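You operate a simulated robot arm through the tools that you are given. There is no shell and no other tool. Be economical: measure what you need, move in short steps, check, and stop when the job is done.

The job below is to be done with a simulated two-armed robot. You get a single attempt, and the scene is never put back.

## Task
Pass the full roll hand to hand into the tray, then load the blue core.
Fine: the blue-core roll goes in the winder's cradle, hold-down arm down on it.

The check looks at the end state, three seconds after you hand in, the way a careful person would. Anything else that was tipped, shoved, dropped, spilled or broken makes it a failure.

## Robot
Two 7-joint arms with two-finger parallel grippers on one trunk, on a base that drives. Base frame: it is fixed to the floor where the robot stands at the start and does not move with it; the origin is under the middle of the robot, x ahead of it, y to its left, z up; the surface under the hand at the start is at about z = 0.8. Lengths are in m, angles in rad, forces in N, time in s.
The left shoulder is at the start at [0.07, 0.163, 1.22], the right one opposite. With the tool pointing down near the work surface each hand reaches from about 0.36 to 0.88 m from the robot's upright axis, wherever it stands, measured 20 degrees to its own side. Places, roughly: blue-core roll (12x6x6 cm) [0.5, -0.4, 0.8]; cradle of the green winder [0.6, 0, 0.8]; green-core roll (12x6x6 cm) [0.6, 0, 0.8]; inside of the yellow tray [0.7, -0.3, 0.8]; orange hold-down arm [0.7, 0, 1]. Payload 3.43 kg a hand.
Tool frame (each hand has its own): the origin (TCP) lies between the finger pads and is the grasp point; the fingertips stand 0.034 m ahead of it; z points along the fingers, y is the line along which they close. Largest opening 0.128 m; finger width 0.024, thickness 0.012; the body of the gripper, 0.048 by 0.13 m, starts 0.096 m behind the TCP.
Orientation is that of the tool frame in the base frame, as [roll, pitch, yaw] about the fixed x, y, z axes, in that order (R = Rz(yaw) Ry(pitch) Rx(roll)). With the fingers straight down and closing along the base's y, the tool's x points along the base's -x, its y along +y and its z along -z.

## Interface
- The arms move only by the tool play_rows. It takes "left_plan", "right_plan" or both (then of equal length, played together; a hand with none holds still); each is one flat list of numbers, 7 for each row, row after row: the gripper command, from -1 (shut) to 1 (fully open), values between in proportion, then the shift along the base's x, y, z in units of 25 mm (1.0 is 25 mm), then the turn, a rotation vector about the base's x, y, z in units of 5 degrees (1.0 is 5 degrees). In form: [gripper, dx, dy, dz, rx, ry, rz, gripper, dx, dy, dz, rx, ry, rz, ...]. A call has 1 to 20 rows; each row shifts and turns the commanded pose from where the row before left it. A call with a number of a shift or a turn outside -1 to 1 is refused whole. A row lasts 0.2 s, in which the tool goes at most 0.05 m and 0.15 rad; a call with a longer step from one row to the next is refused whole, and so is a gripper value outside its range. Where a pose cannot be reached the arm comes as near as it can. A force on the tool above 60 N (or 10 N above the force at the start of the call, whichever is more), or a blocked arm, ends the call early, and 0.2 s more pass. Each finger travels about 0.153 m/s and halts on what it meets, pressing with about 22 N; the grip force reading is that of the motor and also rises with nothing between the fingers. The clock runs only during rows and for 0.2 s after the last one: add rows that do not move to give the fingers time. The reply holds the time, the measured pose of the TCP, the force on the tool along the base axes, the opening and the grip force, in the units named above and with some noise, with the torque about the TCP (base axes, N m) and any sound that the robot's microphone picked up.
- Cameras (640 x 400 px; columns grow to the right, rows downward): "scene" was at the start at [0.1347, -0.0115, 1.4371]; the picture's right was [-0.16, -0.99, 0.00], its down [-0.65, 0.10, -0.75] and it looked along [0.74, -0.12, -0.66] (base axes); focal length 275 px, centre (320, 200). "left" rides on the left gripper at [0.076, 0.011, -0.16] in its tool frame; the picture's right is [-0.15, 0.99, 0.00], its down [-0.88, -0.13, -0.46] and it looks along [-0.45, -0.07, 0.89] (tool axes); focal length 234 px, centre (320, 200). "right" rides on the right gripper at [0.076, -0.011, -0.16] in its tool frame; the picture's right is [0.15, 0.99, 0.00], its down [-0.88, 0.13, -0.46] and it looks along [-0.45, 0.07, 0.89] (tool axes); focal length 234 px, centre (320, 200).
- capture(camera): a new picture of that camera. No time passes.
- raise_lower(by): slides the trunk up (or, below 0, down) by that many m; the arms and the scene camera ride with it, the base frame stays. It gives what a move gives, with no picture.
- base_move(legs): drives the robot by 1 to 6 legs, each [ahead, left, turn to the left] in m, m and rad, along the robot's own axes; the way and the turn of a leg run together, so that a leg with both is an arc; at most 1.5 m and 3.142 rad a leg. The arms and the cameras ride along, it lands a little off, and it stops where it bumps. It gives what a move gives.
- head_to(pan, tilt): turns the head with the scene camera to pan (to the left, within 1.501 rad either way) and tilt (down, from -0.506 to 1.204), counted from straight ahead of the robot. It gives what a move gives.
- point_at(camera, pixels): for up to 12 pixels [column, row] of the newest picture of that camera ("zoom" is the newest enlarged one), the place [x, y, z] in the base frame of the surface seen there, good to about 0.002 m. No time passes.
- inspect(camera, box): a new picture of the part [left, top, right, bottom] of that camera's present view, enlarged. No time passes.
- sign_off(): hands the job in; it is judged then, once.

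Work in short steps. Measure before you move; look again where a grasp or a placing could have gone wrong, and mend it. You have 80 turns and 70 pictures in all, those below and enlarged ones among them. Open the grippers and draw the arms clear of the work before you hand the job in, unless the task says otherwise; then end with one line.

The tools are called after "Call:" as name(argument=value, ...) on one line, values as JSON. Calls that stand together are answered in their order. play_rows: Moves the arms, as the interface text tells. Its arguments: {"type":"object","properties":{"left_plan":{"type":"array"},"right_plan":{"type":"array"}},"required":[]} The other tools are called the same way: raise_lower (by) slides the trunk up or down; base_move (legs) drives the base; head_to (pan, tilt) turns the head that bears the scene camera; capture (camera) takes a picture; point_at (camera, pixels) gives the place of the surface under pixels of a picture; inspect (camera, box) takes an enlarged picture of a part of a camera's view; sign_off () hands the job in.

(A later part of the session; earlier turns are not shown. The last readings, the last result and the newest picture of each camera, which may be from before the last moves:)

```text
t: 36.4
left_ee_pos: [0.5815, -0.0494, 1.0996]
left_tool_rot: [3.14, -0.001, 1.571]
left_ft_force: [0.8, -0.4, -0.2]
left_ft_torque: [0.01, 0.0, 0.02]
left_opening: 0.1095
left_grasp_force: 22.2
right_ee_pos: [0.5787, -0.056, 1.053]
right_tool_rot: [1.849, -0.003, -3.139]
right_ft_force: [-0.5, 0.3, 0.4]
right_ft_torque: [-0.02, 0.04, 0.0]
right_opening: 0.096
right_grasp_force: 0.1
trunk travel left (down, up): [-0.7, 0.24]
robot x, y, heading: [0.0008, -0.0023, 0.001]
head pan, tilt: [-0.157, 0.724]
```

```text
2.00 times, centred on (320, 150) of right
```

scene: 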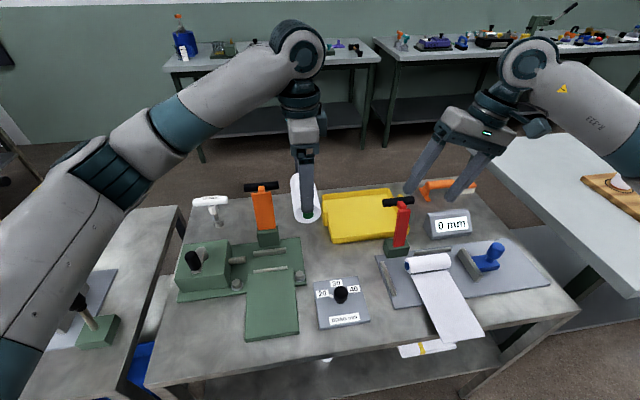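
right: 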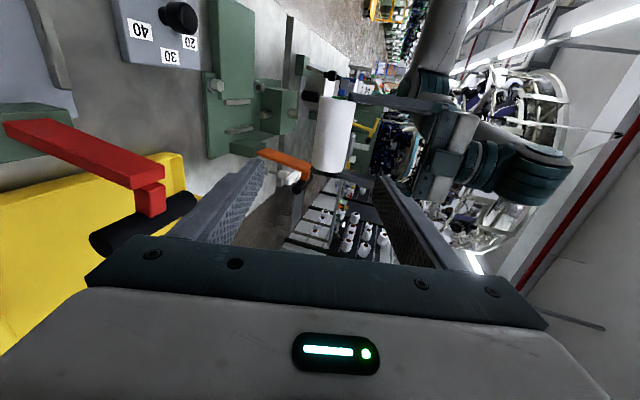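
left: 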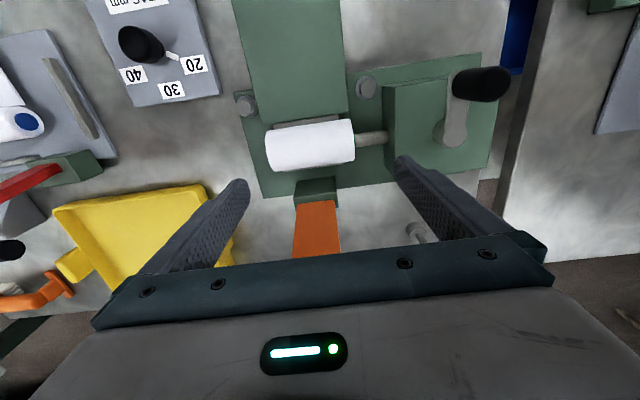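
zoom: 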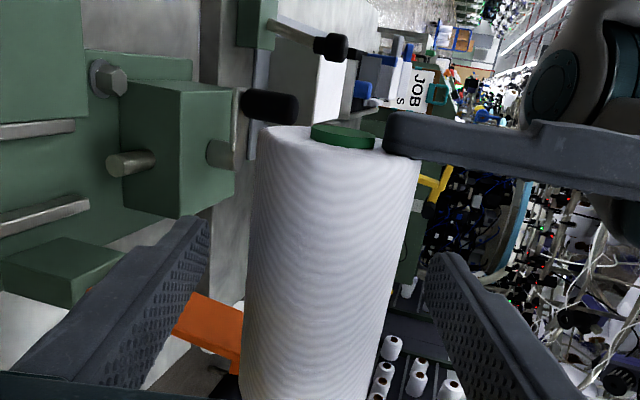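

The right fingers straddle the roll's middle. I close the right gripper.

Call:
play_rows(right_plan=[0.2, 0, 0, 0, 0, 0, 0, -0.1, 0, 0, 0, 0, 0, 0, -1, 0, 0, 0, 0, 0, 0, -1, 0, 0, 0, 0, 0, 0, -1, 0, 0, 0, 0, 0, 0])

```text
t: 37.6
left_ee_pos: [0.5807, -0.0495, 1.0976]
left_tool_rot: [-3.14, -0.001, 1.572]
left_ft_force: [0.0, -0.5, -0.6]
left_ft_torque: [-0.05, 0.54, -0.18]
left_opening: 0.1094
left_grasp_force: 21.8
right_ee_pos: [0.579, -0.0555, 1.0521]
right_tool_rot: [1.848, -0.001, -3.14]
right_ft_force: [-0.8, 0.8, -0.2]
right_ft_torque: [0.03, -0.55, 0.16]
right_opening: 0.0548
right_grasp_force: 22.8
trunk travel left (down, up): [-0.7, 0.24]
robot x, y, heading: [0.0027, 0.0008, -0.001]
head pan, tilt: [-0.157, 0.724]
```

Both hands hold it (right opening 0.055). I open the left, wait, then raise it straight up.

Call:
play_rows(left_plan=[1, 0, 0, 0, 0, 0, 0, 1, 0, 0, 0, 0, 0, 0, 1, 0, 0, 0, 0, 0, 0, 1, 0, 0, 0.5, 0, 0, 0, 1, 0, 0, 1, 0, 0, 0, 1, 0, 0, 1, 0, 0, 0, 1, 0, 0, 1, 0, 0, 0, 1, 0, 0.5, 1, 0, 0, 0, 1, 0, 1, 0.5, 0, 0, 0, 1, 0, 1, 0, 0, 0, 0, 1, 0, 1, 0, 0, 0, 0, 1, 0, 1, 0, 0, 0, 0, 1, 0, 1, 0, 0, 0, 0, 1, 0, 1, 0, 0, 0, 0, 1, 0, 1, 0, 0, 0, 0])

Call:
capture(camera="scene")

```text
t: 40.8
left_ee_pos: [0.5806, 0.1386, 1.2234]
left_tool_rot: [-3.142, 0.002, 1.572]
left_ft_force: [-0.2, -0.2, 0.0]
left_ft_torque: [-0.01, 0.01, -0.01]
left_opening: 0.1281
left_grasp_force: 0.0
right_ee_pos: [0.5797, -0.0542, 1.0526]
right_tool_rot: [1.847, -0.002, -3.139]
right_ft_force: [0.1, 0.6, 0.0]
right_ft_torque: [-0.01, 0.0, 0.04]
right_opening: 0.0548
right_grasp_force: 22.8
trunk travel left (down, up): [-0.7, 0.24]
robot x, y, heading: [0.0003, 0.0001, 0.006]
head pan, tilt: [-0.157, 0.724]
```

```text
41 pictures are left
```

scene: 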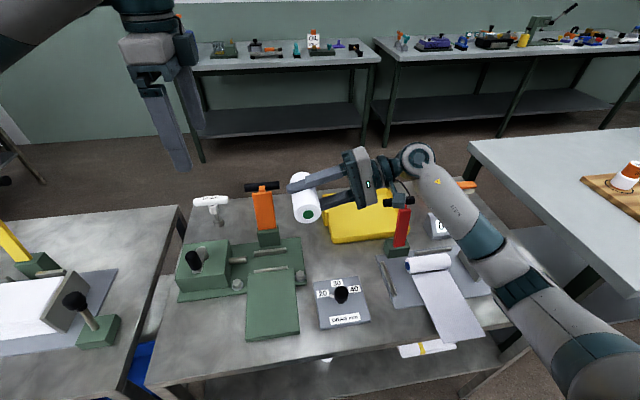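

The right hand alone holds the roll. I carry it over the tray to (0.745,−0.215) while turning the tool to point down.

Call:
play_rows(right_plan=[-1, 0.44, -0.43, 0.13, -1, 0, 0, -1, 0.44, -0.43, 0.13, -1, 0, 0, -1, 0.44, -0.43, 0.13, -1, 0, 0, -1, 0.44, -0.43, 0.13, -1, 0, 0, -1, 0.44, -0.43, 0.13, -1, 0, 0, -1, 0.44, -0.43, 0.13, -1, 0, 0, -1, 0.44, -0.43, 0.13, -1, 0, 0, -1, 0.44, -0.43, 0.13, -1, 0, 0, -1, 0.44, -0.43, 0.13, -1, 0, 0, -1, 0.44, -0.43, 0.13, -1, 0, 0, -1, 0.44, -0.43, 0.13, -1, 0, 0, -1, 0.44, -0.43, 0.13, -1, 0, 0, -1, 0.44, -0.43, 0.13, -1, 0, 0, -1, 0.44, -0.43, 0.13, -1, 0, 0, -1, 0.44, -0.43, 0.13, -0.84, 0, 0])

Call:
capture(camera="right")

Call:
capture(camera="scene")

```text
t: 44.0
left_ee_pos: [0.5816, 0.1386, 1.2225]
left_tool_rot: [-3.141, -0.002, 1.572]
left_ft_force: [0.4, -0.4, -0.2]
left_ft_torque: [0.03, -0.01, 0.01]
left_opening: 0.1279
left_grasp_force: 0.1
right_ee_pos: [0.746, -0.2166, 1.0999]
right_tool_rot: [-3.139, -0.005, 3.14]
right_ft_force: [-0.5, -0.2, -1.3]
right_ft_torque: [0.0, -0.01, 0.03]
right_opening: 0.0548
right_grasp_force: 22.0
trunk travel left (down, up): [-0.7, 0.24]
robot x, y, heading: [0.0005, 0.0006, 0.004]
head pan, tilt: [-0.157, 0.724]
```

```text
40 pictures are left
```

right: 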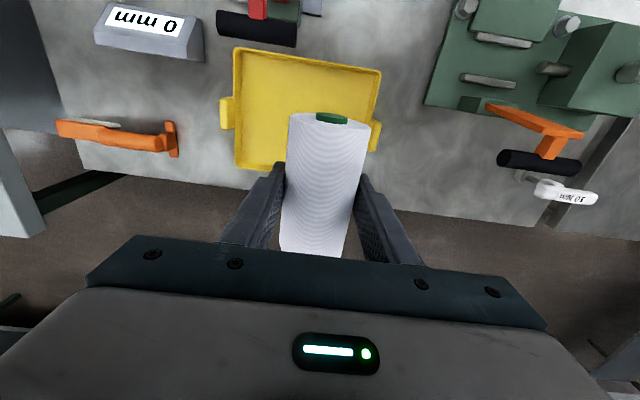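

```text
39 pictures are left
```

scene: 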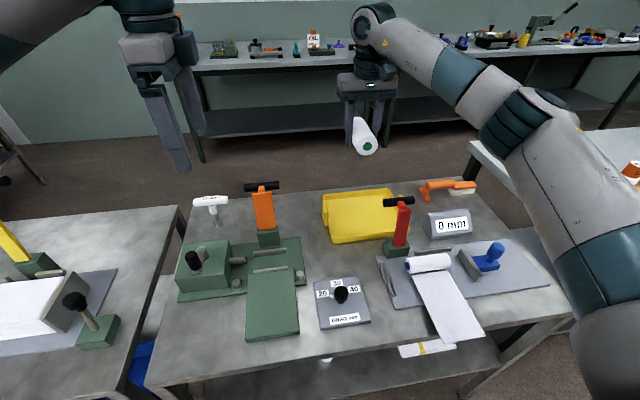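

The roll hangs above the tray; I check its axis height relative to the TCP and the tray walls from the right view.

Call:
point_at(camera="right", pixels=[[320, 150], [295, 150], [318, 225], [310, 119], [240, 60], [375, 72], [262, 165], [240, 100], [372, 100], [300, 80], [247, 38], [235, 165]])

Call:
point_at(camera="scene", pixels=[[368, 146], [358, 125], [325, 200], [390, 190], [335, 242], [393, 233], [396, 203]])

```text
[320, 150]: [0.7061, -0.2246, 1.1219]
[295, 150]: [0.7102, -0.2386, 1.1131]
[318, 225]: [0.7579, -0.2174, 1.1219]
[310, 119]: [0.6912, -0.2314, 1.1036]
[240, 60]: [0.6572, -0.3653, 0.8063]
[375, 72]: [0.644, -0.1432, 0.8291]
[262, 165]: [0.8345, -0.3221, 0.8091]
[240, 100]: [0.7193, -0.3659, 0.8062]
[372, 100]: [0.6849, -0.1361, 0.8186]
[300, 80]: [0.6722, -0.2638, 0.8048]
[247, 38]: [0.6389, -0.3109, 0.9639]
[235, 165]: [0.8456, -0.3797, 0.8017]
```

```text
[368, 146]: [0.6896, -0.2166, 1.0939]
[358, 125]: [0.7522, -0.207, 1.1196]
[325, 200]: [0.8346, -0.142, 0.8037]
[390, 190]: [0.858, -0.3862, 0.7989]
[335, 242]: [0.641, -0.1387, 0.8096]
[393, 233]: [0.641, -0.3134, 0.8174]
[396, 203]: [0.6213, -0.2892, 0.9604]
```

Roll bottom ≈1.064, tray floor ≈0.804. I shift slightly to (0.757,−0.225) and lower about 0.255 m.

Call:
play_rows(right_plan=[-1, 0.4, -0.3, -1, 0, 0, 0, -1, 0, 0, -1, 0, 0, 0, -1, 0, 0, -1, 0, 0, 0, -1, 0, 0, -1, 0, 0, 0, -1, 0, 0, -1, 0, 0, 0, -1, 0, 0, -1, 0, 0, 0, -1, 0, 0, -1, 0, 0, 0, -1, 0, 0, -1, 0, 0, 0, -1, 0, 0, -1, 0, 0, 0, -1, 0, 0, -0.6, 0, 0, 0, -1, 0, 0, -0.4, 0, 0, 0, -1, 0, 0, -0.2, 0, 0, 0, -1, 0, 0, 0, 0, 0, 0])

Call:
inspect(camera="scene", box=[290, 120, 480, 260])

```text
t: 46.8
left_ee_pos: [0.5811, 0.1374, 1.223]
left_tool_rot: [3.141, 0.001, 1.571]
left_ft_force: [0.0, 0.6, -0.1]
left_ft_torque: [0.01, -0.03, -0.02]
left_opening: 0.1278
left_grasp_force: 0.1
right_ee_pos: [0.7545, -0.2255, 0.8453]
right_tool_rot: [-3.14, -0.004, 3.14]
right_ft_force: [-0.8, 0.6, -1.3]
right_ft_torque: [-0.01, 0.02, -0.01]
right_opening: 0.0545
right_grasp_force: 21.3
trunk travel left (down, up): [-0.7, 0.24]
robot x, y, heading: [0.0034, 0.0013, -0.004]
head pan, tilt: [-0.157, 0.724]
```

```text
2.86 times, centred on (385, 190) of scene
```

zoom: 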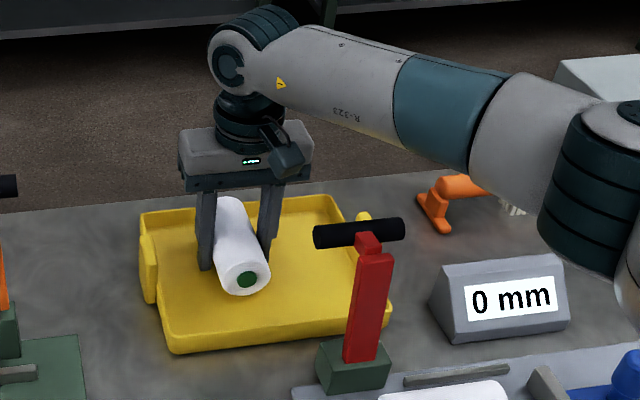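

It is inside the tray, a few mm above the floor. I lower 4 mm more, open gently, and rise.

Call:
play_rows(right_plan=[-1, 0, 0, -0.15, 0, 0, 0, -1, 0, 0, 0, 0, 0, 0, 0, 0, 0, 0, 0, 0, 0, 0.1, 0, 0, 0, 0, 0, 0, 0.25, 0, 0, 0, 0, 0, 0, 0.25, 0, 0, 0, 0, 0, 0, 0.25, 0, 0, 0, 0, 0, 0, 0.25, 0, 0, 0.5, 0, 0, 0, 0.25, 0, 0, 1, 0, 0, 0, 0.25, 0, 0, 1, 0, 0, 0, 0.25, 0, 0, 1, 0, 0, 0, 0.25, 0, 0, 1, 0, 0, 0, 0.25, 0, 0, 1, 0, 0, 0, 0.25, 0, 0, 1, 0, 0, 0, 0.25, 0, 0, 1, 0, 0, 0, 0.25, 0, 0, 1, 0, 0, 0])

Call:
capture(camera="scene")

Call:
inspect(camera="left", box=[160, 40, 480, 240])

```text
t: 50.2
left_ee_pos: [0.5802, 0.1377, 1.2231]
left_tool_rot: [3.14, 0.001, 1.573]
left_ft_force: [-0.1, -0.5, -0.1]
left_ft_torque: [0.04, -0.02, -0.02]
left_opening: 0.1281
left_grasp_force: 0.0
right_ee_pos: [0.7541, -0.2249, 1.0566]
right_tool_rot: [-3.139, -0.004, 3.139]
right_ft_force: [-0.4, 0.3, 0.6]
right_ft_torque: [0.02, 0.04, -0.02]
right_opening: 0.0798
right_grasp_force: 0.0
trunk travel left (down, up): [-0.7, 0.24]
robot x, y, heading: [0.0021, -0.0001, 0.002]
head pan, tilt: [-0.157, 0.724]
```

```text
37 pictures are left
```

scene: 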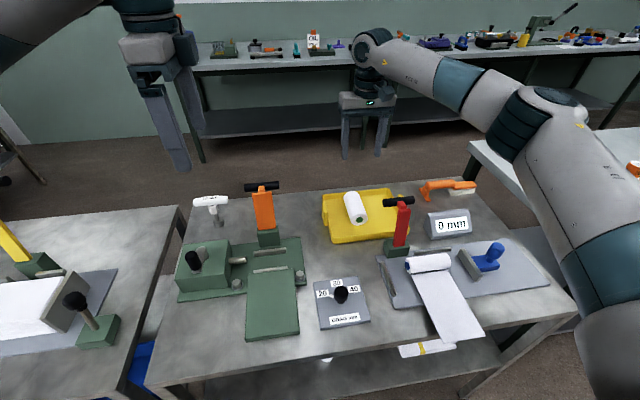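

```text
2.00 times, centred on (320, 140) of left
```

zoom: 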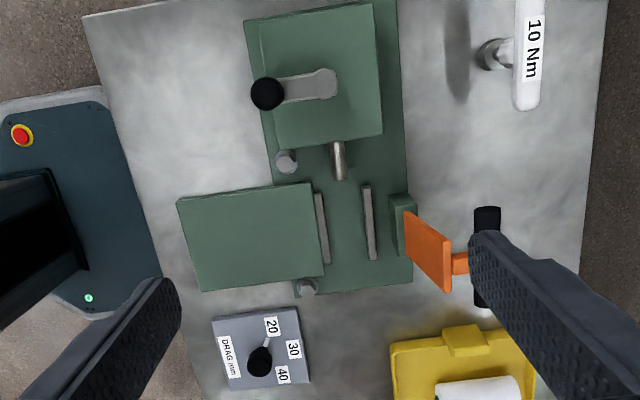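

The full roll lies in the tray. The cradle shows as two rails at zoom (321,228) and (369,222); I measure them and the spindle.

Call:
point_at(camera="zoom", pixels=[[316, 196], [321, 196], [326, 260], [320, 258], [365, 190], [371, 190], [369, 255], [376, 255], [345, 220], [337, 178], [340, 160], [300, 230]])

Call:
inspect(camera="scene", box=[225, 225, 315, 285])

```text
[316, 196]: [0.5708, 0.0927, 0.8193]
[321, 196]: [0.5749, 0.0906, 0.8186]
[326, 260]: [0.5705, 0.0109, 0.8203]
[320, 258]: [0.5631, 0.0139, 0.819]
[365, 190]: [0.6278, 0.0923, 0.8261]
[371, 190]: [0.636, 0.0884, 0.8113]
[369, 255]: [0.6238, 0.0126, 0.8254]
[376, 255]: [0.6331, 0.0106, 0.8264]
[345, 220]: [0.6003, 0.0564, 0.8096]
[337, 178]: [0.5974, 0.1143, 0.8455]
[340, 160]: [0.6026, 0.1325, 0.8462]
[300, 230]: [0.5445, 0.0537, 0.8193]
```

```text
6.67 times, centred on (270, 255) of scene
```

zoom: 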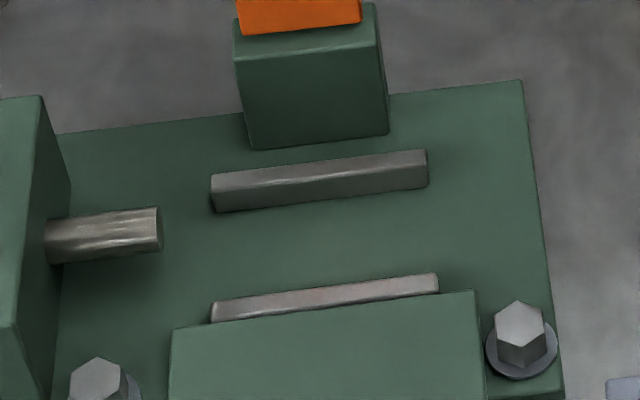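

Cradle: rails at x≈0.575 and 0.624 (inner gap ≈0.05), floor 0.810; the blue roll (r≈0.022) drops between them. I bring the right hand over the blue roll, turned +90° to close along x.

Call:
play_rows(right_plan=[0.1, -0.533, -0.3, 0.3, 0, 0, 1, 0.1, -0.533, -0.3, 0.3, 0, 0, 1, 0.1, -0.533, -0.3, 0.3, 0, 0, 1, 0.1, -0.533, -0.3, 0, 0, 0, 1, 0.1, -0.533, -0.3, 0, 0, 0, 1, 0.1, -0.533, -0.3, 0, 0, 0, 1, 0.1, -0.533, -0.3, 0, 0, 0, 1, 0.1, -0.533, -0.3, 0, 0, 0, 1, 0.1, -0.533, -0.3, 0, 0, 0, 1, 0.1, -0.533, -0.3, 0, 0, 0, 1, 0.1, -0.533, -0.3, 0, 0, 0, 1, 0.1, -0.533, -0.3, 0, 0, 0, 1, 0.1, -0.533, -0.3, 0, 0, 0, 1, 0.1, -0.533, -0.3, 0, 0, 0, 1, 0.1, -0.533, -0.3, 0, 0, 0, 1, 0.1, -0.533, -0.3, 0, 0, 0, 1, 0.1, -0.533, -0.3, 0, 0, 0, 1, 0.1, -0.533, -0.3, 0, 0, 0, 1])

Call:
capture(camera="right")

```text
t: 54.0
left_ee_pos: [0.5819, 0.1381, 1.2223]
left_tool_rot: [-3.141, -0.001, 1.57]
left_ft_force: [0.4, -0.3, -0.1]
left_ft_torque: [0.01, 0.0, 0.02]
left_opening: 0.1281
left_grasp_force: 0.0
right_ee_pos: [0.5923, -0.3035, 1.0679]
right_tool_rot: [3.124, -0.011, -2.35]
right_ft_force: [0.5, -0.2, -0.8]
right_ft_torque: [0.02, 0.02, 0.04]
right_opening: 0.0704
right_grasp_force: 0.1
right hand out of reach, approached as far as the arm can: row 9, 10, 11, 12, 13, 14, 15, 16, 17, 18
trunk travel left (down, up): [-0.7, 0.24]
robot x, y, heading: [-0.0018, 0.0014, -0.002]
head pan, tilt: [-0.157, 0.724]
```

```text
34 pictures are left
```

right: 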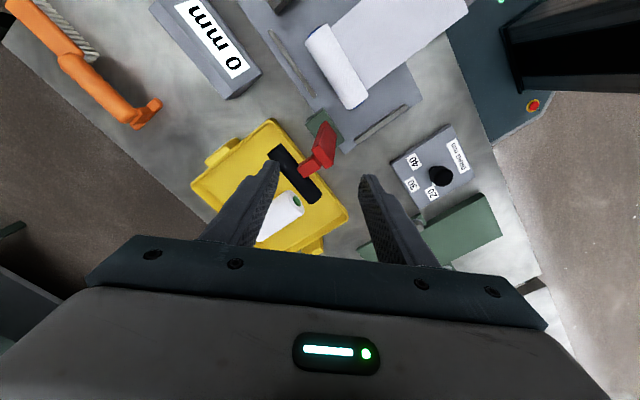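

This arm can't turn that way here, but its home orientation reaches easily, so I'll grip the blue roll by its end faces too. I turn back and go over the roll.

Call:
play_rows(right_plan=[1, -0.348, -0.233, 0, 0, 0, -1, 1, -0.348, -0.233, 0, 0, 0, -1, 1, -0.348, -0.233, 0, 0, 0, -1, 1, -0.348, -0.233, 0, 0, 0, -1, 1, -0.348, -0.233, 0, 0, 0, -1, 1, -0.348, -0.233, 0, 0, 0, -1, 1, -0.348, -0.233, 0, 0, 0, -1, 1, -0.348, -0.233, 0, 0, 0, -1, 1, -0.348, -0.233, 0, 0, 0, -1, 1, 0, 0, 0, 0, 0, 0])

Call:
capture(camera="right")

```text
t: 56.2
left_ee_pos: [0.5818, 0.138, 1.2235]
left_tool_rot: [3.141, 0.0, 1.57]
left_ft_force: [-0.1, -0.4, 0.3]
left_ft_torque: [0.0, 0.03, -0.01]
left_opening: 0.1281
left_grasp_force: 0.1
right_ee_pos: [0.5157, -0.3575, 1.0685]
right_tool_rot: [3.127, -0.011, -3.137]
right_ft_force: [0.0, -0.6, -0.1]
right_ft_torque: [0.01, 0.01, 0.0]
right_opening: 0.128
right_grasp_force: 0.1
trunk travel left (down, up): [-0.7, 0.24]
robot x, y, heading: [0.0013, -0.0011, -0.001]
head pan, tilt: [-0.157, 0.724]
```

```text
33 pictures are left
```

right: 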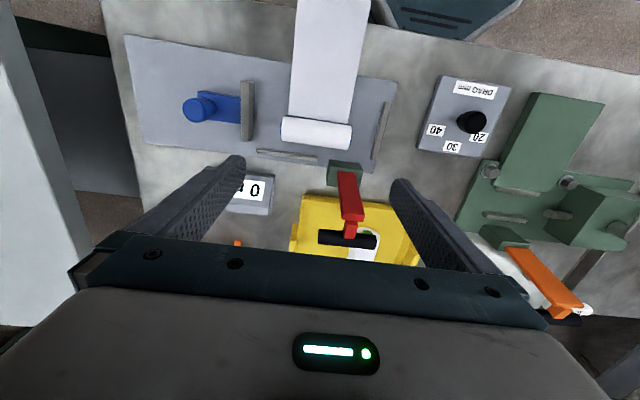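

I enlarge the blue roll area to measure its ends and see whether the strip is joined.

Call:
inspect(camera="right", box=[260, 80, 400, 180])

Call:
point_at(camera="zoom", pixels=[[105, 205], [100, 225], [400, 225], [408, 245], [250, 205], [250, 235], [250, 180], [250, 260], [412, 230], [330, 100], [380, 370], [555, 190]])

```text
4.00 times, centred on (330, 130) of right
```

zoom: 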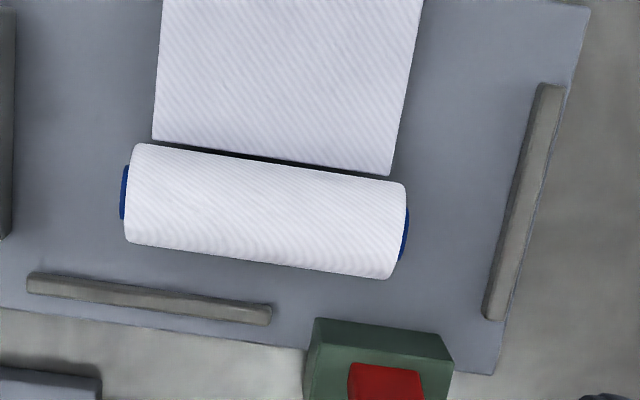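

```text
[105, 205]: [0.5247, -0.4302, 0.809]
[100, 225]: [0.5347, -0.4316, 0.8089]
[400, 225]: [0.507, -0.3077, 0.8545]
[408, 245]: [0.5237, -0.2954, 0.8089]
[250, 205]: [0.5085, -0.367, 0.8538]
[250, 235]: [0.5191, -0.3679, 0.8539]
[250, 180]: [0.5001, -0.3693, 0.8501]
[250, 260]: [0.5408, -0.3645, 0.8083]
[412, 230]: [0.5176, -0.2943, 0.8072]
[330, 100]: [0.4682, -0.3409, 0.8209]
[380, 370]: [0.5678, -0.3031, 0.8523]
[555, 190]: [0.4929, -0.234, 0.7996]
```

The strip is separate (dark gap), and the roll is centred at about (0.514,−0.357), axis z 0.832. I descend to TCP z 0.855 with fingers wide open.

Call:
play_rows(right_plan=[1, -0.06, 0, -1, 0, 0, 0, 1, 0, 0, -1, 0, 0, 0, 1, 0, 0, -1, 0, 0, 0, 1, 0, 0, -1, 0, 0, 0, 1, 0, 0, -1, 0, 0, 0, 1, 0, 0, -1, 0, 0, 0, 1, 0, 0, -0.6, 0, 0, 0, 1, 0, 0, -0.4, 0, 0, 0, 1, 0, 0, 0, 0, 0, 0])

Call:
inspect(camera="right", box=[160, 60, 480, 260])

```text
t: 58.2
left_ee_pos: [0.5802, 0.1382, 1.2234]
left_tool_rot: [-3.141, 0.0, 1.571]
left_ft_force: [0.1, 0.1, 0.4]
left_ft_torque: [-0.02, 0.01, 0.03]
left_opening: 0.1279
left_grasp_force: 0.0
right_ee_pos: [0.5136, -0.3584, 0.8921]
right_tool_rot: [3.128, -0.01, -3.137]
right_ft_force: [-0.6, -0.4, 0.3]
right_ft_torque: [0.02, -0.01, 0.02]
right_opening: 0.128
right_grasp_force: 0.2
trunk travel left (down, up): [-0.7, 0.24]
robot x, y, heading: [-0.0, -0.0018, -0.001]
head pan, tilt: [-0.157, 0.724]
```

```text
2.00 times, centred on (320, 160) of right
```

zoom: 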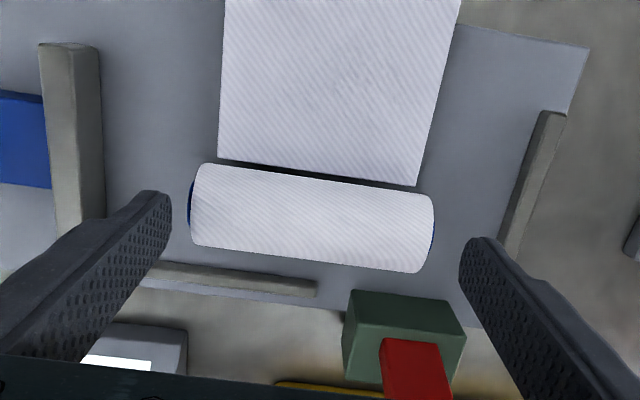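

Aligned; 37 mm further down, then close and lift a little.

Call:
play_rows(right_plan=[1, 0, 0, -1, 0, 0, 0, 1, 0, 0, -0.48, 0, 0, 0, 1, 0, 0, 0, 0, 0, 0, 0.75, 0, 0, 0, 0, 0, 0, 0.5, 0, 0, 0, 0, 0, 0, -1, 0, 0, 0, 0, 0, 0, -1, 0, 0, 0, 0, 0, 0, -1, 0, 0, 0, 0, 0, 0, -1, 0, 0, 0.4, 0, 0, 0, -1, 0, 0, 0.6, 0, 0, 0, -1, 0, 0, 1, 0, 0, 0, -1, 0, 0, 0, 0, 0, 0])

Call:
capture(camera="right")

Call:
capture(camera="scene")

```text
t: 60.8
left_ee_pos: [0.5816, 0.1368, 1.2231]
left_tool_rot: [3.141, -0.001, 1.571]
left_ft_force: [-0.2, 0.2, -0.8]
left_ft_torque: [0.01, 0.02, 0.02]
left_opening: 0.1282
left_grasp_force: 0.0
right_ee_pos: [0.5141, -0.3587, 0.9056]
right_tool_rot: [3.125, -0.012, -3.137]
right_ft_force: [-0.5, 0.6, -0.8]
right_ft_torque: [0.01, -0.01, 0.01]
right_opening: 0.1097
right_grasp_force: 22.3
trunk travel left (down, up): [-0.7, 0.24]
robot x, y, heading: [-0.0015, 0.0004, -0.002]
head pan, tilt: [-0.157, 0.724]
```

```text
30 pictures are left
```

right: 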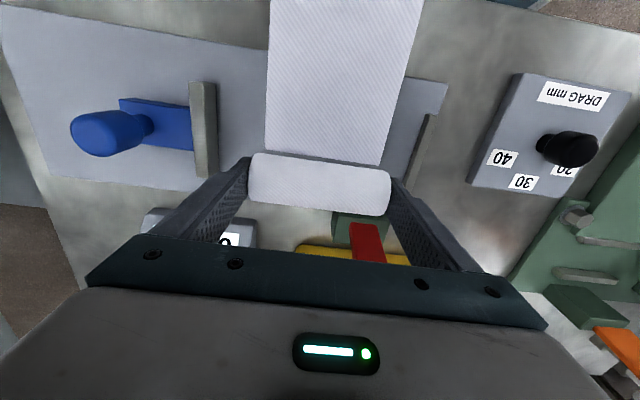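

```text
29 pictures are left
```

scene: 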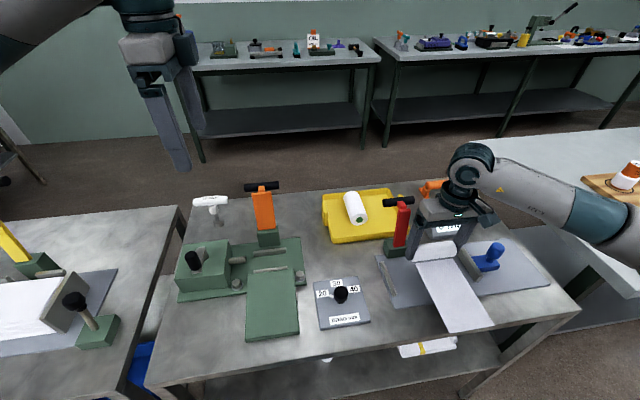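

The strip rises with the roll, so it is the roll's tail. I check its attitude before lifting further.

Call:
point_at(camera="right", pixels=[[320, 180], [320, 168], [325, 150], [330, 100], [340, 40], [345, 10], [260, 175], [380, 190], [270, 20], [415, 30]])

Call:
point_at(camera="scene", pixels=[[438, 268], [465, 318], [420, 265], [455, 260]])

```text
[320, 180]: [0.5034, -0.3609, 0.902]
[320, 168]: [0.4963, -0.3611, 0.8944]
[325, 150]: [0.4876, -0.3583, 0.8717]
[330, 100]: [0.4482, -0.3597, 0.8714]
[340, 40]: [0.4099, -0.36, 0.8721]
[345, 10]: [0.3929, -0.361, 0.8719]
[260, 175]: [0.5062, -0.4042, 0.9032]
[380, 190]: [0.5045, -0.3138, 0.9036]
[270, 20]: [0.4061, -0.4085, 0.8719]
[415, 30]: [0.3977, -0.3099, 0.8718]
```

```text
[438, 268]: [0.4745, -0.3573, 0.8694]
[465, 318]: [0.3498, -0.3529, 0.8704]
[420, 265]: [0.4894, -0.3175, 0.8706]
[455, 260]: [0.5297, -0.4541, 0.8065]
```

The tail is level and rigid, facing the robot, matching the winder's table. I lift the roll to clear everything and move the left hand out of the way to the left.

Call:
play_rows(left_plan=[1, -0.4, 1, 0, 0, 0, 0, 1, -0.4, 1, 0, 0, 0, 0, 1, -0.4, 1, 0, 0, 0, 0, 1, -0.4, 1, 0, 0, 0, 0, 1, -0.4, 1, 0, 0, 0, 0, 1, -0.4, 1, 0, 0, 0, 0, 1, -0.4, 1, 0, 0, 0, 0, 1, 0, 1, 0, 0, 0, 0], right_plan=[-1, 0, 0, 0.97, 0, 0, 0, -1, 0, 0, 0.97, 0, 0, 0, -1, 0, 0, 0.97, 0, 0, 0, -1, 0, 0, 0.97, 0, 0, 0, -1, 0, 0, 0.97, 0, 0, 0, -1, 0, 0, 0.97, 0, 0, 0, -1, 0, 0, 0, 0, 0, 0, -1, 0, 0, 0, 0, 0, 0])

Call:
play_rows(right_plan=[-1, 0.19, 0.8835, 0, 0, 0, 0, -1, 0.19, 0.8835, 0, 0, 0, 0, -1, 0.19, 0.8835, 0, 0, 0, 0, -1, 0.19, 0.8835, 0, 0, 0, 0, -1, 0.19, 0.8835, 0, 0, 0, 0, -1, 0.19, 0.8835, 0, 0, 0, 0, -1, 0.19, 0.8835, 0, 0, 0, 0, -1, 0.19, 0.8835, 0, 0, 0, 0, -1, 0.19, 0.8835, 0, 0, 0, 0, -1, 0.19, 0.8835, 0, 0, 0, 0, -1, 0.19, 0.8835, 0, 0, 0, 0, -1, 0.19, 0.8835, 0, 0, 0, 0, -1, 0.19, 0.8835, 0, 0, 0, 0, -1, 0.19, 0.8835, 0, 0, 0, 0, -1, 0.19, 0.8835, 0, 0, 0, 0, -1, 0.19, 0.8835, 0, 0, 0, 0, -1, 0.19, 0.8835, 0, 0, 0, 0, -1, 0.19, 0.8835, 0, 0, 0, 0, -1, 0, 0, 0, 0, 0, 0])

Call:
capture(camera="scene")

```text
t: 62.6
left_ee_pos: [0.5103, 0.3386, 1.2249]
left_tool_rot: [-3.142, 0.0, 1.572]
left_ft_force: [-0.4, 1.0, -0.5]
left_ft_torque: [-0.02, -0.01, -0.04]
left_opening: 0.1283
left_grasp_force: 0.1
right_ee_pos: [0.5145, -0.357, 1.0508]
right_tool_rot: [3.126, -0.01, -3.137]
right_ft_force: [0.3, 0.1, -1.5]
right_ft_torque: [0.01, 0.02, -0.02]
right_opening: 0.1097
right_grasp_force: 21.7
trunk travel left (down, up): [-0.7, 0.24]
robot x, y, heading: [0.0046, 0.0007, -0.001]
head pan, tilt: [-0.157, 0.724]
```

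```text
t: 66.6
left_ee_pos: [0.5108, 0.3371, 1.2237]
left_tool_rot: [3.141, 0.0, 1.571]
left_ft_force: [-0.4, 0.5, 0.2]
left_ft_torque: [-0.01, 0.01, 0.01]
left_opening: 0.1281
left_grasp_force: 0.0
right_ee_pos: [0.601, 0.041, 1.0506]
right_tool_rot: [3.124, -0.009, -3.135]
right_ft_force: [0.2, -0.1, -0.7]
right_ft_torque: [0.02, 0.01, 0.04]
right_opening: 0.1093
right_grasp_force: 22.2
trunk travel left (down, up): [-0.7, 0.24]
robot x, y, heading: [-0.0018, 0.0011, -0.002]
head pan, tilt: [-0.157, 0.724]
```

```text
28 pictures are left
```

scene: 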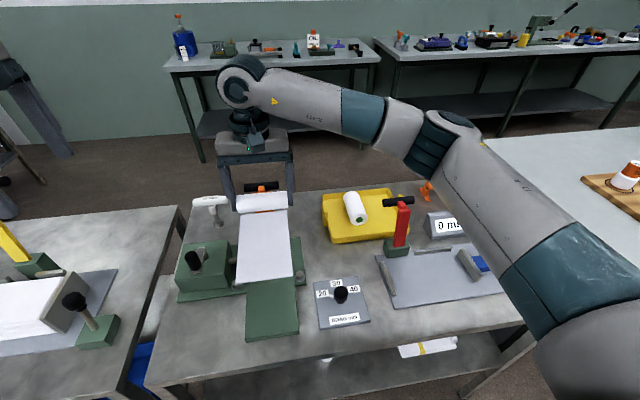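

Over the winder. I lower to z≈0.875 (about 20 mm above seated) and check spindle clearance.

Call:
play_rows(right_plan=[-1, -0.06, -0.12, -1, 0, 0, 0, -1, 0, 0, -1, 0, 0, 0, -1, 0, 0, -1, 0, 0, 0, -1, 0, 0, -1, 0, 0, 0, -1, 0, 0, -1, 0, 0, 0, -1, 0, 0, -1, 0, 0, 0, -1, 0, 0, -0.7, 0, 0, 0, -1, 0, 0, 0, 0, 0, 0])

Call:
capture(camera="right")

Call:
inspect(camera="scene", box=[200, 200, 330, 300])

```text
t: 68.4
left_ee_pos: [0.5108, 0.3372, 1.2244]
left_tool_rot: [3.141, 0.0, 1.57]
left_ft_force: [0.3, 0.4, -0.9]
left_ft_torque: [-0.01, -0.02, 0.01]
left_opening: 0.1281
left_grasp_force: 0.0
right_ee_pos: [0.598, 0.0387, 0.8829]
right_tool_rot: [3.126, -0.009, -3.136]
right_ft_force: [0.5, 0.5, -0.6]
right_ft_torque: [0.01, -0.04, 0.04]
right_opening: 0.1094
right_grasp_force: 21.9
trunk travel left (down, up): [-0.7, 0.24]
robot x, y, heading: [-0.0013, 0.0, -0.002]
head pan, tilt: [-0.157, 0.724]
```

```text
27 pictures are left
```

right: 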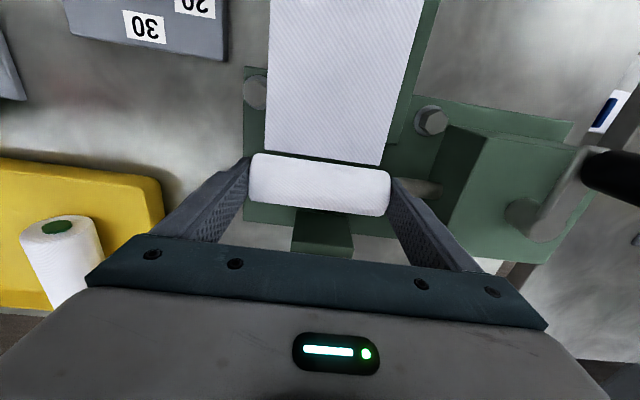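

```text
4.00 times, centred on (265, 250) of scene
```

zoom: 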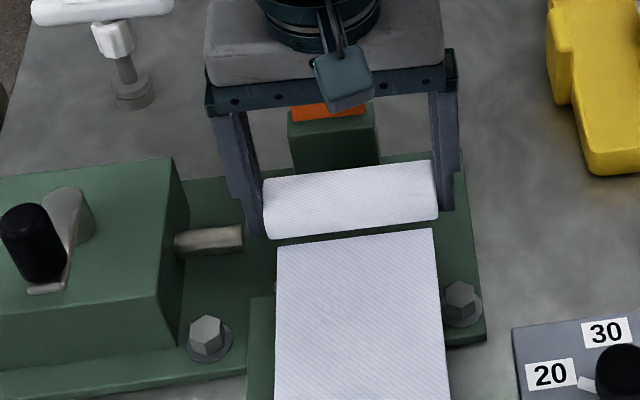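

The finger clears the spindle end by ~9 mm. I lower the remaining 27 mm in small steps.

Call:
play_rows(right_plan=[-1, 0.04, 0, -0.4, 0, 0, 0, -1, 0, 0, -0.3, 0, 0, 0, -1, 0, 0, -0.2, 0, 0, 0, -1, 0, 0, -0.15, 0, 0, 0, -1, 0, 0, 0, 0, 0, 0])

Call:
inspect(camera="scene", box=[200, 200, 330, 300])

Call:
point_at(camera="zoom", pixels=[[350, 205], [350, 190], [275, 212], [430, 195], [350, 250], [350, 350], [350, 222]])

```text
t: 69.6
left_ee_pos: [0.5099, 0.3373, 1.2237]
left_tool_rot: [3.14, -0.001, 1.572]
left_ft_force: [0.3, -0.3, -0.1]
left_ft_torque: [-0.01, 0.01, 0.0]
left_opening: 0.1281
left_grasp_force: 0.1
right_ee_pos: [0.5975, 0.038, 0.8571]
right_tool_rot: [3.126, -0.008, -3.136]
right_ft_force: [-8.7, -0.5, 6.4]
right_ft_torque: [-0.23, 0.08, -0.28]
right_opening: 0.1094
right_grasp_force: 22.0
trunk travel left (down, up): [-0.7, 0.24]
robot x, y, heading: [0.0003, -0.0009, -0.001]
head pan, tilt: [-0.157, 0.724]
```

```text
4.00 times, centred on (265, 250) of scene
```

zoom: 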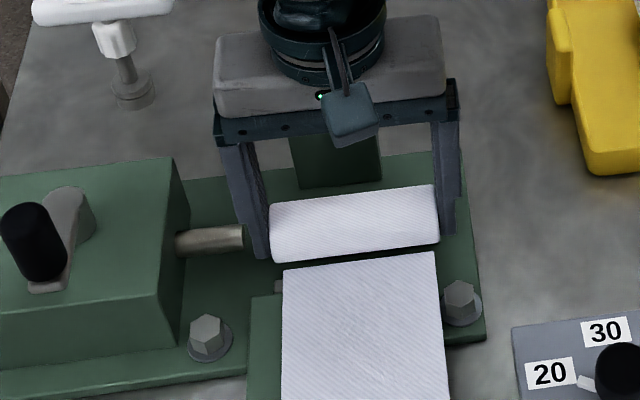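

```text
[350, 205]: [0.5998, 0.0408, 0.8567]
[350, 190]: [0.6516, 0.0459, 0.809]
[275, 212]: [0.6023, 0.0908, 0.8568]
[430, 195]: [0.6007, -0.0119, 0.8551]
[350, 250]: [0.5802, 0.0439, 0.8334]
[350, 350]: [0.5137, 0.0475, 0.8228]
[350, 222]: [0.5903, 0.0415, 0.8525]
```

Light contact with the rear rail (−8.7 N in x) with the roll ~2 mm high. I ease 2.5 mm toward −x, lower 2 mm, then open a few mm.

Call:
play_rows(right_plan=[-1, -0.1, 0, 0, 0, 0, 0, -1, 0, 0, -0.08, 0, 0, 0, -1, 0, 0, 0, 0, 0, 0, 0.8, 0, 0, 0, 0, 0, 0, 0.82, 0, 0, 0, 0, 0, 0, 0.82, 0, 0, 0, 0, 0, 0])

Call:
inspect(camera="scene", box=[200, 200, 330, 300])

Call:
point_at(camera="zoom", pixels=[[350, 205], [275, 212], [430, 200], [350, 250], [350, 350], [350, 225], [300, 235], [420, 222]])

```text
t: 71.0
left_ee_pos: [0.5111, 0.3384, 1.2238]
left_tool_rot: [3.142, -0.001, 1.573]
left_ft_force: [1.5, 0.3, 0.7]
left_ft_torque: [-0.03, 0.03, -0.04]
left_opening: 0.128
left_grasp_force: 0.1
right_ee_pos: [0.5962, 0.0369, 0.8538]
right_tool_rot: [3.127, -0.011, -3.136]
right_ft_force: [-0.5, 0.1, 0.1]
right_ft_torque: [-0.02, 0.03, -0.03]
right_opening: 0.1167
right_grasp_force: 0.1
trunk travel left (down, up): [-0.7, 0.24]
robot x, y, heading: [0.0005, -0.0009, 0.005]
head pan, tilt: [-0.157, 0.724]
```

```text
4.00 times, centred on (265, 250) of scene
```

zoom: 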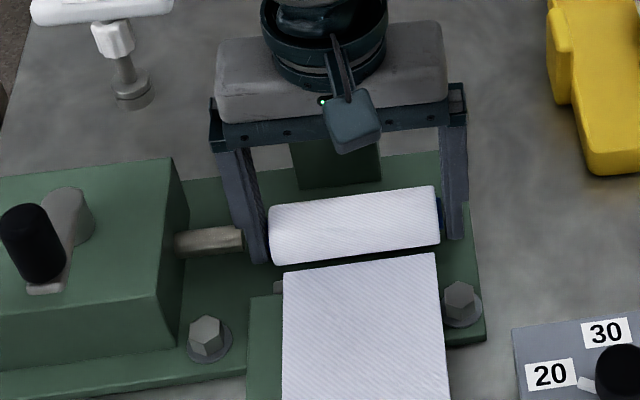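

```text
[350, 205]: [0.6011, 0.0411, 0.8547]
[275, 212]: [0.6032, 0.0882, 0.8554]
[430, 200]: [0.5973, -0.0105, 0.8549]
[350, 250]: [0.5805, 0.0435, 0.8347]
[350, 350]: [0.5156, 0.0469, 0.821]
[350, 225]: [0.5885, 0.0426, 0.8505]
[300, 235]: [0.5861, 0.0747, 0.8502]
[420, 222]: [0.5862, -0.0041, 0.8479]
```

Roll seated (top 0.855, tail on the table). I rise, and will nudge it ~11 mm toward the spindle with closed fingers so it sits centred on the rails like the old one.

Call:
play_rows(right_plan=[0.82, 0, 0, 0.4, 0, 0, 0, 0.82, 0, 0, 1, 0, 0, 0, 0.82, 0, 0, 1, 0, 0, 0, 0.82, 0, 0, 1, 0, 0, 0, 0.82, 0, 0, 0.8, 0, 0, 0, -1, 0, -1, 0, 0, 0, 0, -1, 0, -1, 0, 0, 0, 0, -1, 0, -1, 0, 0, 0, 0, -1, 0, -1, 0, 0, 0, 0, -1, 0, 0, 0, 0, 0, 0, -1, 0.08, 0, -1, 0, 0, 0, -1, 0, 0, -1, 0, 0, 0, -1, 0, 0, -1, 0, 0, 0, -1, 0, 0, -0.9, 0, 0, 0, -1, 0, 0, 0, 0, 0, 0])

Call:
inspect(camera="scene", box=[200, 200, 330, 300])

Call:
capture(camera="right")

```text
t: 74.2
left_ee_pos: [0.51, 0.3376, 1.2231]
left_tool_rot: [-3.141, -0.001, 1.57]
left_ft_force: [0.7, -0.7, -0.2]
left_ft_torque: [-0.04, -0.04, -0.03]
left_opening: 0.1278
left_grasp_force: 0.1
right_ee_pos: [0.5991, -0.0618, 0.862]
right_tool_rot: [3.126, -0.008, -3.135]
right_ft_force: [-0.2, 0.0, -0.2]
right_ft_torque: [0.01, -0.01, -0.03]
right_opening: 0.0001
right_grasp_force: 22.3
trunk travel left (down, up): [-0.7, 0.24]
robot x, y, heading: [0.0006, 0.0019, 0.003]
head pan, tilt: [-0.157, 0.724]
```

```text
4.00 times, centred on (265, 250) of scene
```

zoom: 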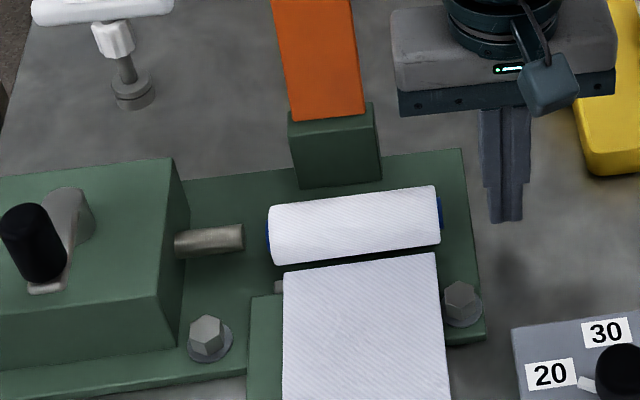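

```text
22 pictures are left
```

right: 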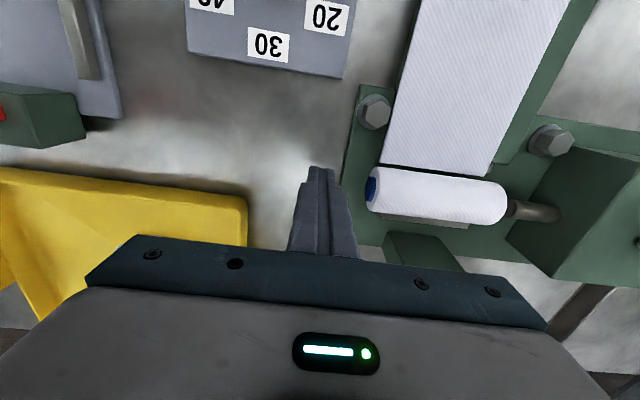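

Fingers closed, to the right of the roll's blue end, no contact. I push slowly +y by ~44 mm total.

Call:
play_rows(right_plan=[-1, 0, 0.4, 0, 0, 0, 0, -1, 0, 0.4, 0, 0, 0, 0, -1, 0, 0.2, 0, 0, 0, 0, -1, 0, 0.15, 0, 0, 0, 0, -1, 0, 0.15, 0, 0, 0, 0, -1, 0, 0.15, 0, 0, 0, 0, -1, 0, 0.15, 0, 0, 0, 0, -1, 0, 0.15, 0, 0, 0, 0, -1, 0, 0, 0, 0, 0, 0])

Call:
inspect(camera="scene", box=[200, 200, 330, 300])

Call:
point_at(camera="zoom", pixels=[[275, 225], [265, 225], [430, 205], [436, 205], [350, 205], [350, 350], [240, 238], [350, 245]])

```text
t: 76.2
left_ee_pos: [0.5115, 0.3379, 1.2227]
left_tool_rot: [3.142, -0.001, 1.57]
left_ft_force: [0.0, 0.1, 0.0]
left_ft_torque: [0.03, 0.05, 0.0]
left_opening: 0.1278
left_grasp_force: 0.0
right_ee_pos: [0.5986, -0.0194, 0.8629]
right_tool_rot: [3.125, -0.011, -3.138]
right_ft_force: [-0.5, -0.4, -0.4]
right_ft_torque: [0.01, 0.01, 0.03]
right_opening: 0.0
right_grasp_force: 21.9
trunk travel left (down, up): [-0.7, 0.24]
robot x, y, heading: [0.0043, 0.0011, -0.003]
head pan, tilt: [-0.157, 0.724]
```

```text
4.00 times, centred on (265, 250) of scene
```

zoom: 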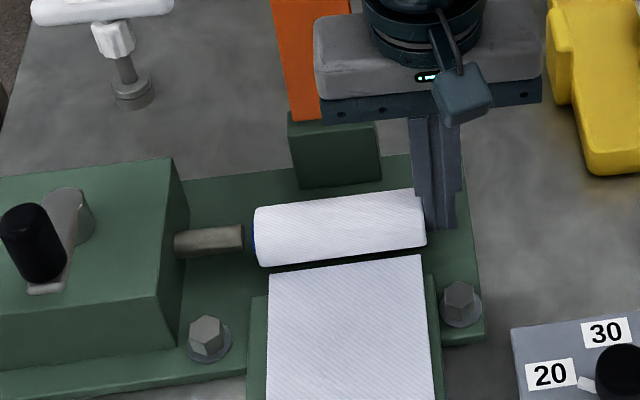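

```text
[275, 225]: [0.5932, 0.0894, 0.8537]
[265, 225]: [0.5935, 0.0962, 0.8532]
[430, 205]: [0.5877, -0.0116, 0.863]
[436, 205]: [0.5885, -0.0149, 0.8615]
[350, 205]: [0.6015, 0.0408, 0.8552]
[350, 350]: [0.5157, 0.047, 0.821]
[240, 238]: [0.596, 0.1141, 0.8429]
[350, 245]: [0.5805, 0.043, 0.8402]
```

The roll is now centred (y ≈ −0.005…0.102). I withdraw the right hand: back, up and away to the right.

Call:
play_rows(right_plan=[-1, 0, -1, 0, 0, 0, 0, -1, 0, -1, 0, 0, 0, 0, -1, 0, 0, 1, 0, 0, 0, -1, 0, 0, 1, 0, 0, 0, -1, 0, 0, 1, 0, 0, 0, -1, 0, 0, 1, 0, 0, 0, -1, 0, 0, 1, 0, 0, 0, -1, 0, 0, 1, 0, 0, 0, -1, -0.3, 0, 1, 0, 0, 0, -1, -0.3, -1, 1, 0, 0, 0, -1, -0.3, -1, 1, 0, 0, 0, 0, -0.3, -1, 1, 0, 0, 0, 0, -0.3, -1, 1, 0, 0, 0, 0, -0.3, -1, 1, 0, 0, 0, 0, -0.3, -1, 0, 0, 0, 0, 0, -0.3, -1, 0, 0, 0, 0, 0, -0.3, -1, 0, 0, 0, 0, 0, -0.3, -1, 0, 0, 0, 0])

Call:
inspect(camera="scene", box=[210, 160, 330, 280])

Call:
point_at(camera="scene", pixels=[[247, 187], [277, 184], [262, 187], [262, 183], [257, 205], [270, 205], [263, 225], [262, 229], [268, 235], [262, 192], [250, 190], [275, 188]])

```text
t: 80.0
left_ee_pos: [0.5085, 0.3358, 1.2247]
left_tool_rot: [-3.141, -0.001, 1.572]
left_ft_force: [-1.2, -0.1, 0.4]
left_ft_torque: [0.02, -0.01, 0.01]
left_opening: 0.128
left_grasp_force: 0.0
right_ee_pos: [0.522, -0.2948, 1.162]
right_tool_rot: [3.123, -0.007, -3.137]
right_ft_force: [0.2, -0.4, 0.2]
right_ft_torque: [0.02, -0.02, -0.02]
right_opening: 0.0641
right_grasp_force: 0.0
trunk travel left (down, up): [-0.7, 0.24]
robot x, y, heading: [0.0034, -0.0011, -0.0]
head pan, tilt: [-0.157, 0.724]
```

```text
3.33 times, centred on (270, 220) of scene
```

zoom: 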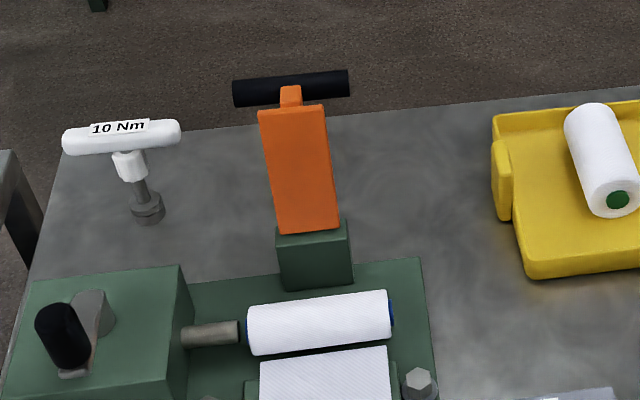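

```text
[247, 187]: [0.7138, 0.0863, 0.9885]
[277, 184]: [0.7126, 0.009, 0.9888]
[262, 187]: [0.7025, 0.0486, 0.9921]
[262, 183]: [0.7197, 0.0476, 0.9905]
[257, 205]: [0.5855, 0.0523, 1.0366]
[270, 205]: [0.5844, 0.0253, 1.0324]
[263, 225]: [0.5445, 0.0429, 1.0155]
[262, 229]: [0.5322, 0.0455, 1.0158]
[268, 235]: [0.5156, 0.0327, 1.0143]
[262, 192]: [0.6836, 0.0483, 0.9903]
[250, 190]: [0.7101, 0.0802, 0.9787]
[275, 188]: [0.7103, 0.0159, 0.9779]
```

I take a fresh scene picture to measure the orange arm, its bar and the nearby white handle before swinging it.

Call:
capture(camera="scene")

Call:
point_at(camera="scene", pixels=[[258, 196], [263, 205], [270, 205], [257, 205], [263, 215], [262, 226], [266, 229], [268, 235], [263, 191], [206, 200], [246, 188], [263, 183]])

```text
19 pictures are left
```

scene: 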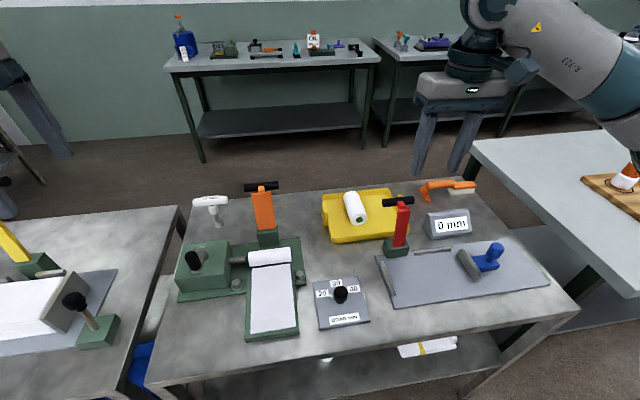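

```text
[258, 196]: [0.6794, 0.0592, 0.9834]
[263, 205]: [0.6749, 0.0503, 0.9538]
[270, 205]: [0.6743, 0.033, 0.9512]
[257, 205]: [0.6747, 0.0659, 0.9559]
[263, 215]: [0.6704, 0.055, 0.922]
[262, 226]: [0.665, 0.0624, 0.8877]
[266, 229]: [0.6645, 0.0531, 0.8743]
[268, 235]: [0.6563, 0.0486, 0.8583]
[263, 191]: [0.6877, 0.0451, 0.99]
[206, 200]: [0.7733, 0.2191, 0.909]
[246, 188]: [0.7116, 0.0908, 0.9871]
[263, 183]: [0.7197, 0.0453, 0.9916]
```

The bar sits behind the arm's top at about (0.7215, y 0.01–0.087, 0.981); hinge ≈(0.667,0.862). I bring the left hand above the bar's left end, fingers straddling in x.

Call:
play_rows(left_plan=[-0.1, 0.712, -0.833, 0, 0, 0, 0, -0.1, 0.712, -0.833, 0, 0, 0, 0, -0.1, 0.712, -0.833, 0, 0, 0, 0, -0.1, 0.712, -0.833, 0, 0, 0, 0, -0.1, 0.712, -0.833, 0, 0, 0, 0, -0.1, 0.712, -0.833, 0, 0, 0, 0, -0.1, 0.712, -0.833, 0, 0, 0, 0, -0.1, 0.712, -0.833, 0, 0, 0, 0, -0.1, 0.712, -0.833, 0, 0, 0, 0, -0.1, 0.712, -0.833, 0, 0, 0, 0, -0.1, 0.712, -0.833, 0, 0, 0, 0, -0.1, 0.712, -0.833, 0, 0, 0, 0, -0.1, 0, 0, -1, 0, 0, 0, -0.1, 0, 0, -1, 0, 0, 0, -0.1, 0, 0, -1, 0, 0, 0, -0.1, 0, 0, -1, 0, 0, 0, -0.1, 0, 0, -1, 0, 0, 0, -0.1, 0, 0, -1, 0, 0, 0, -0.1, 0, 0, 0, 0, 0, 0])

Call:
capture(camera="left")

```text
t: 84.0
left_ee_pos: [0.7247, 0.087, 1.0734]
left_tool_rot: [-3.142, 0.0, 1.571]
left_ft_force: [0.3, 0.4, 0.6]
left_ft_torque: [0.02, -0.01, -0.04]
left_opening: 0.0576
left_grasp_force: 0.0
right_ee_pos: [0.522, -0.2945, 1.1621]
right_tool_rot: [3.127, -0.008, -3.135]
right_ft_force: [-0.8, -0.5, -0.1]
right_ft_torque: [-0.02, 0.0, 0.0]
right_opening: 0.0641
right_grasp_force: 0.1
trunk travel left (down, up): [-0.7, 0.24]
robot x, y, heading: [-0.0003, -0.0009, -0.0]
head pan, tilt: [-0.157, 0.724]
```

```text
18 pictures are left
```

left: 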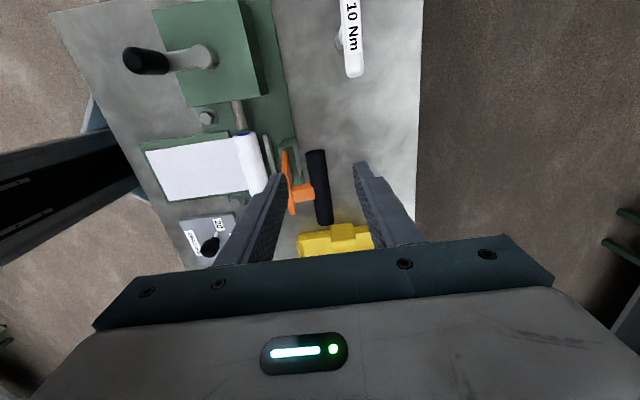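

Call:
point_at(camera="left", pixels=[[316, 153], [318, 170], [312, 170], [324, 170], [322, 200], [304, 194], [285, 155], [285, 175], [291, 200], [283, 145]])

Call:
inspect(camera="left", box=[230, 110, 410, 230])

```text
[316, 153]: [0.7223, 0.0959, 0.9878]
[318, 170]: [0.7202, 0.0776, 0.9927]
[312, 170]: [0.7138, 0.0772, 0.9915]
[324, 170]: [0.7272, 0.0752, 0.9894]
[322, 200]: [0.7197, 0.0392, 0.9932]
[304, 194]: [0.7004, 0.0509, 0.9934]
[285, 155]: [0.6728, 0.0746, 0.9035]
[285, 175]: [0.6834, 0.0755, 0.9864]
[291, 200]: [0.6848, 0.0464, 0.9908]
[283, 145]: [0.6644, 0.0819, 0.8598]
```

```text
3.33 times, centred on (320, 170) of left
```

zoom: 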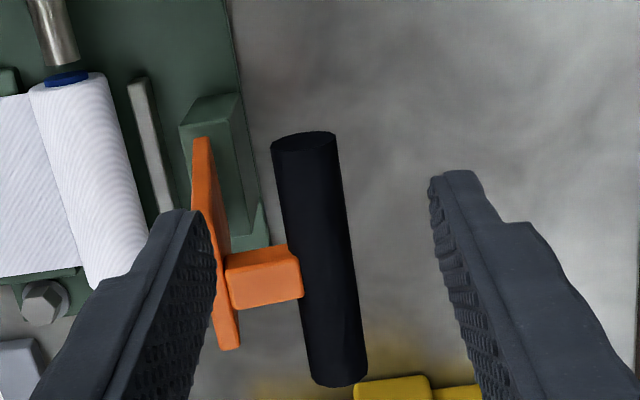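

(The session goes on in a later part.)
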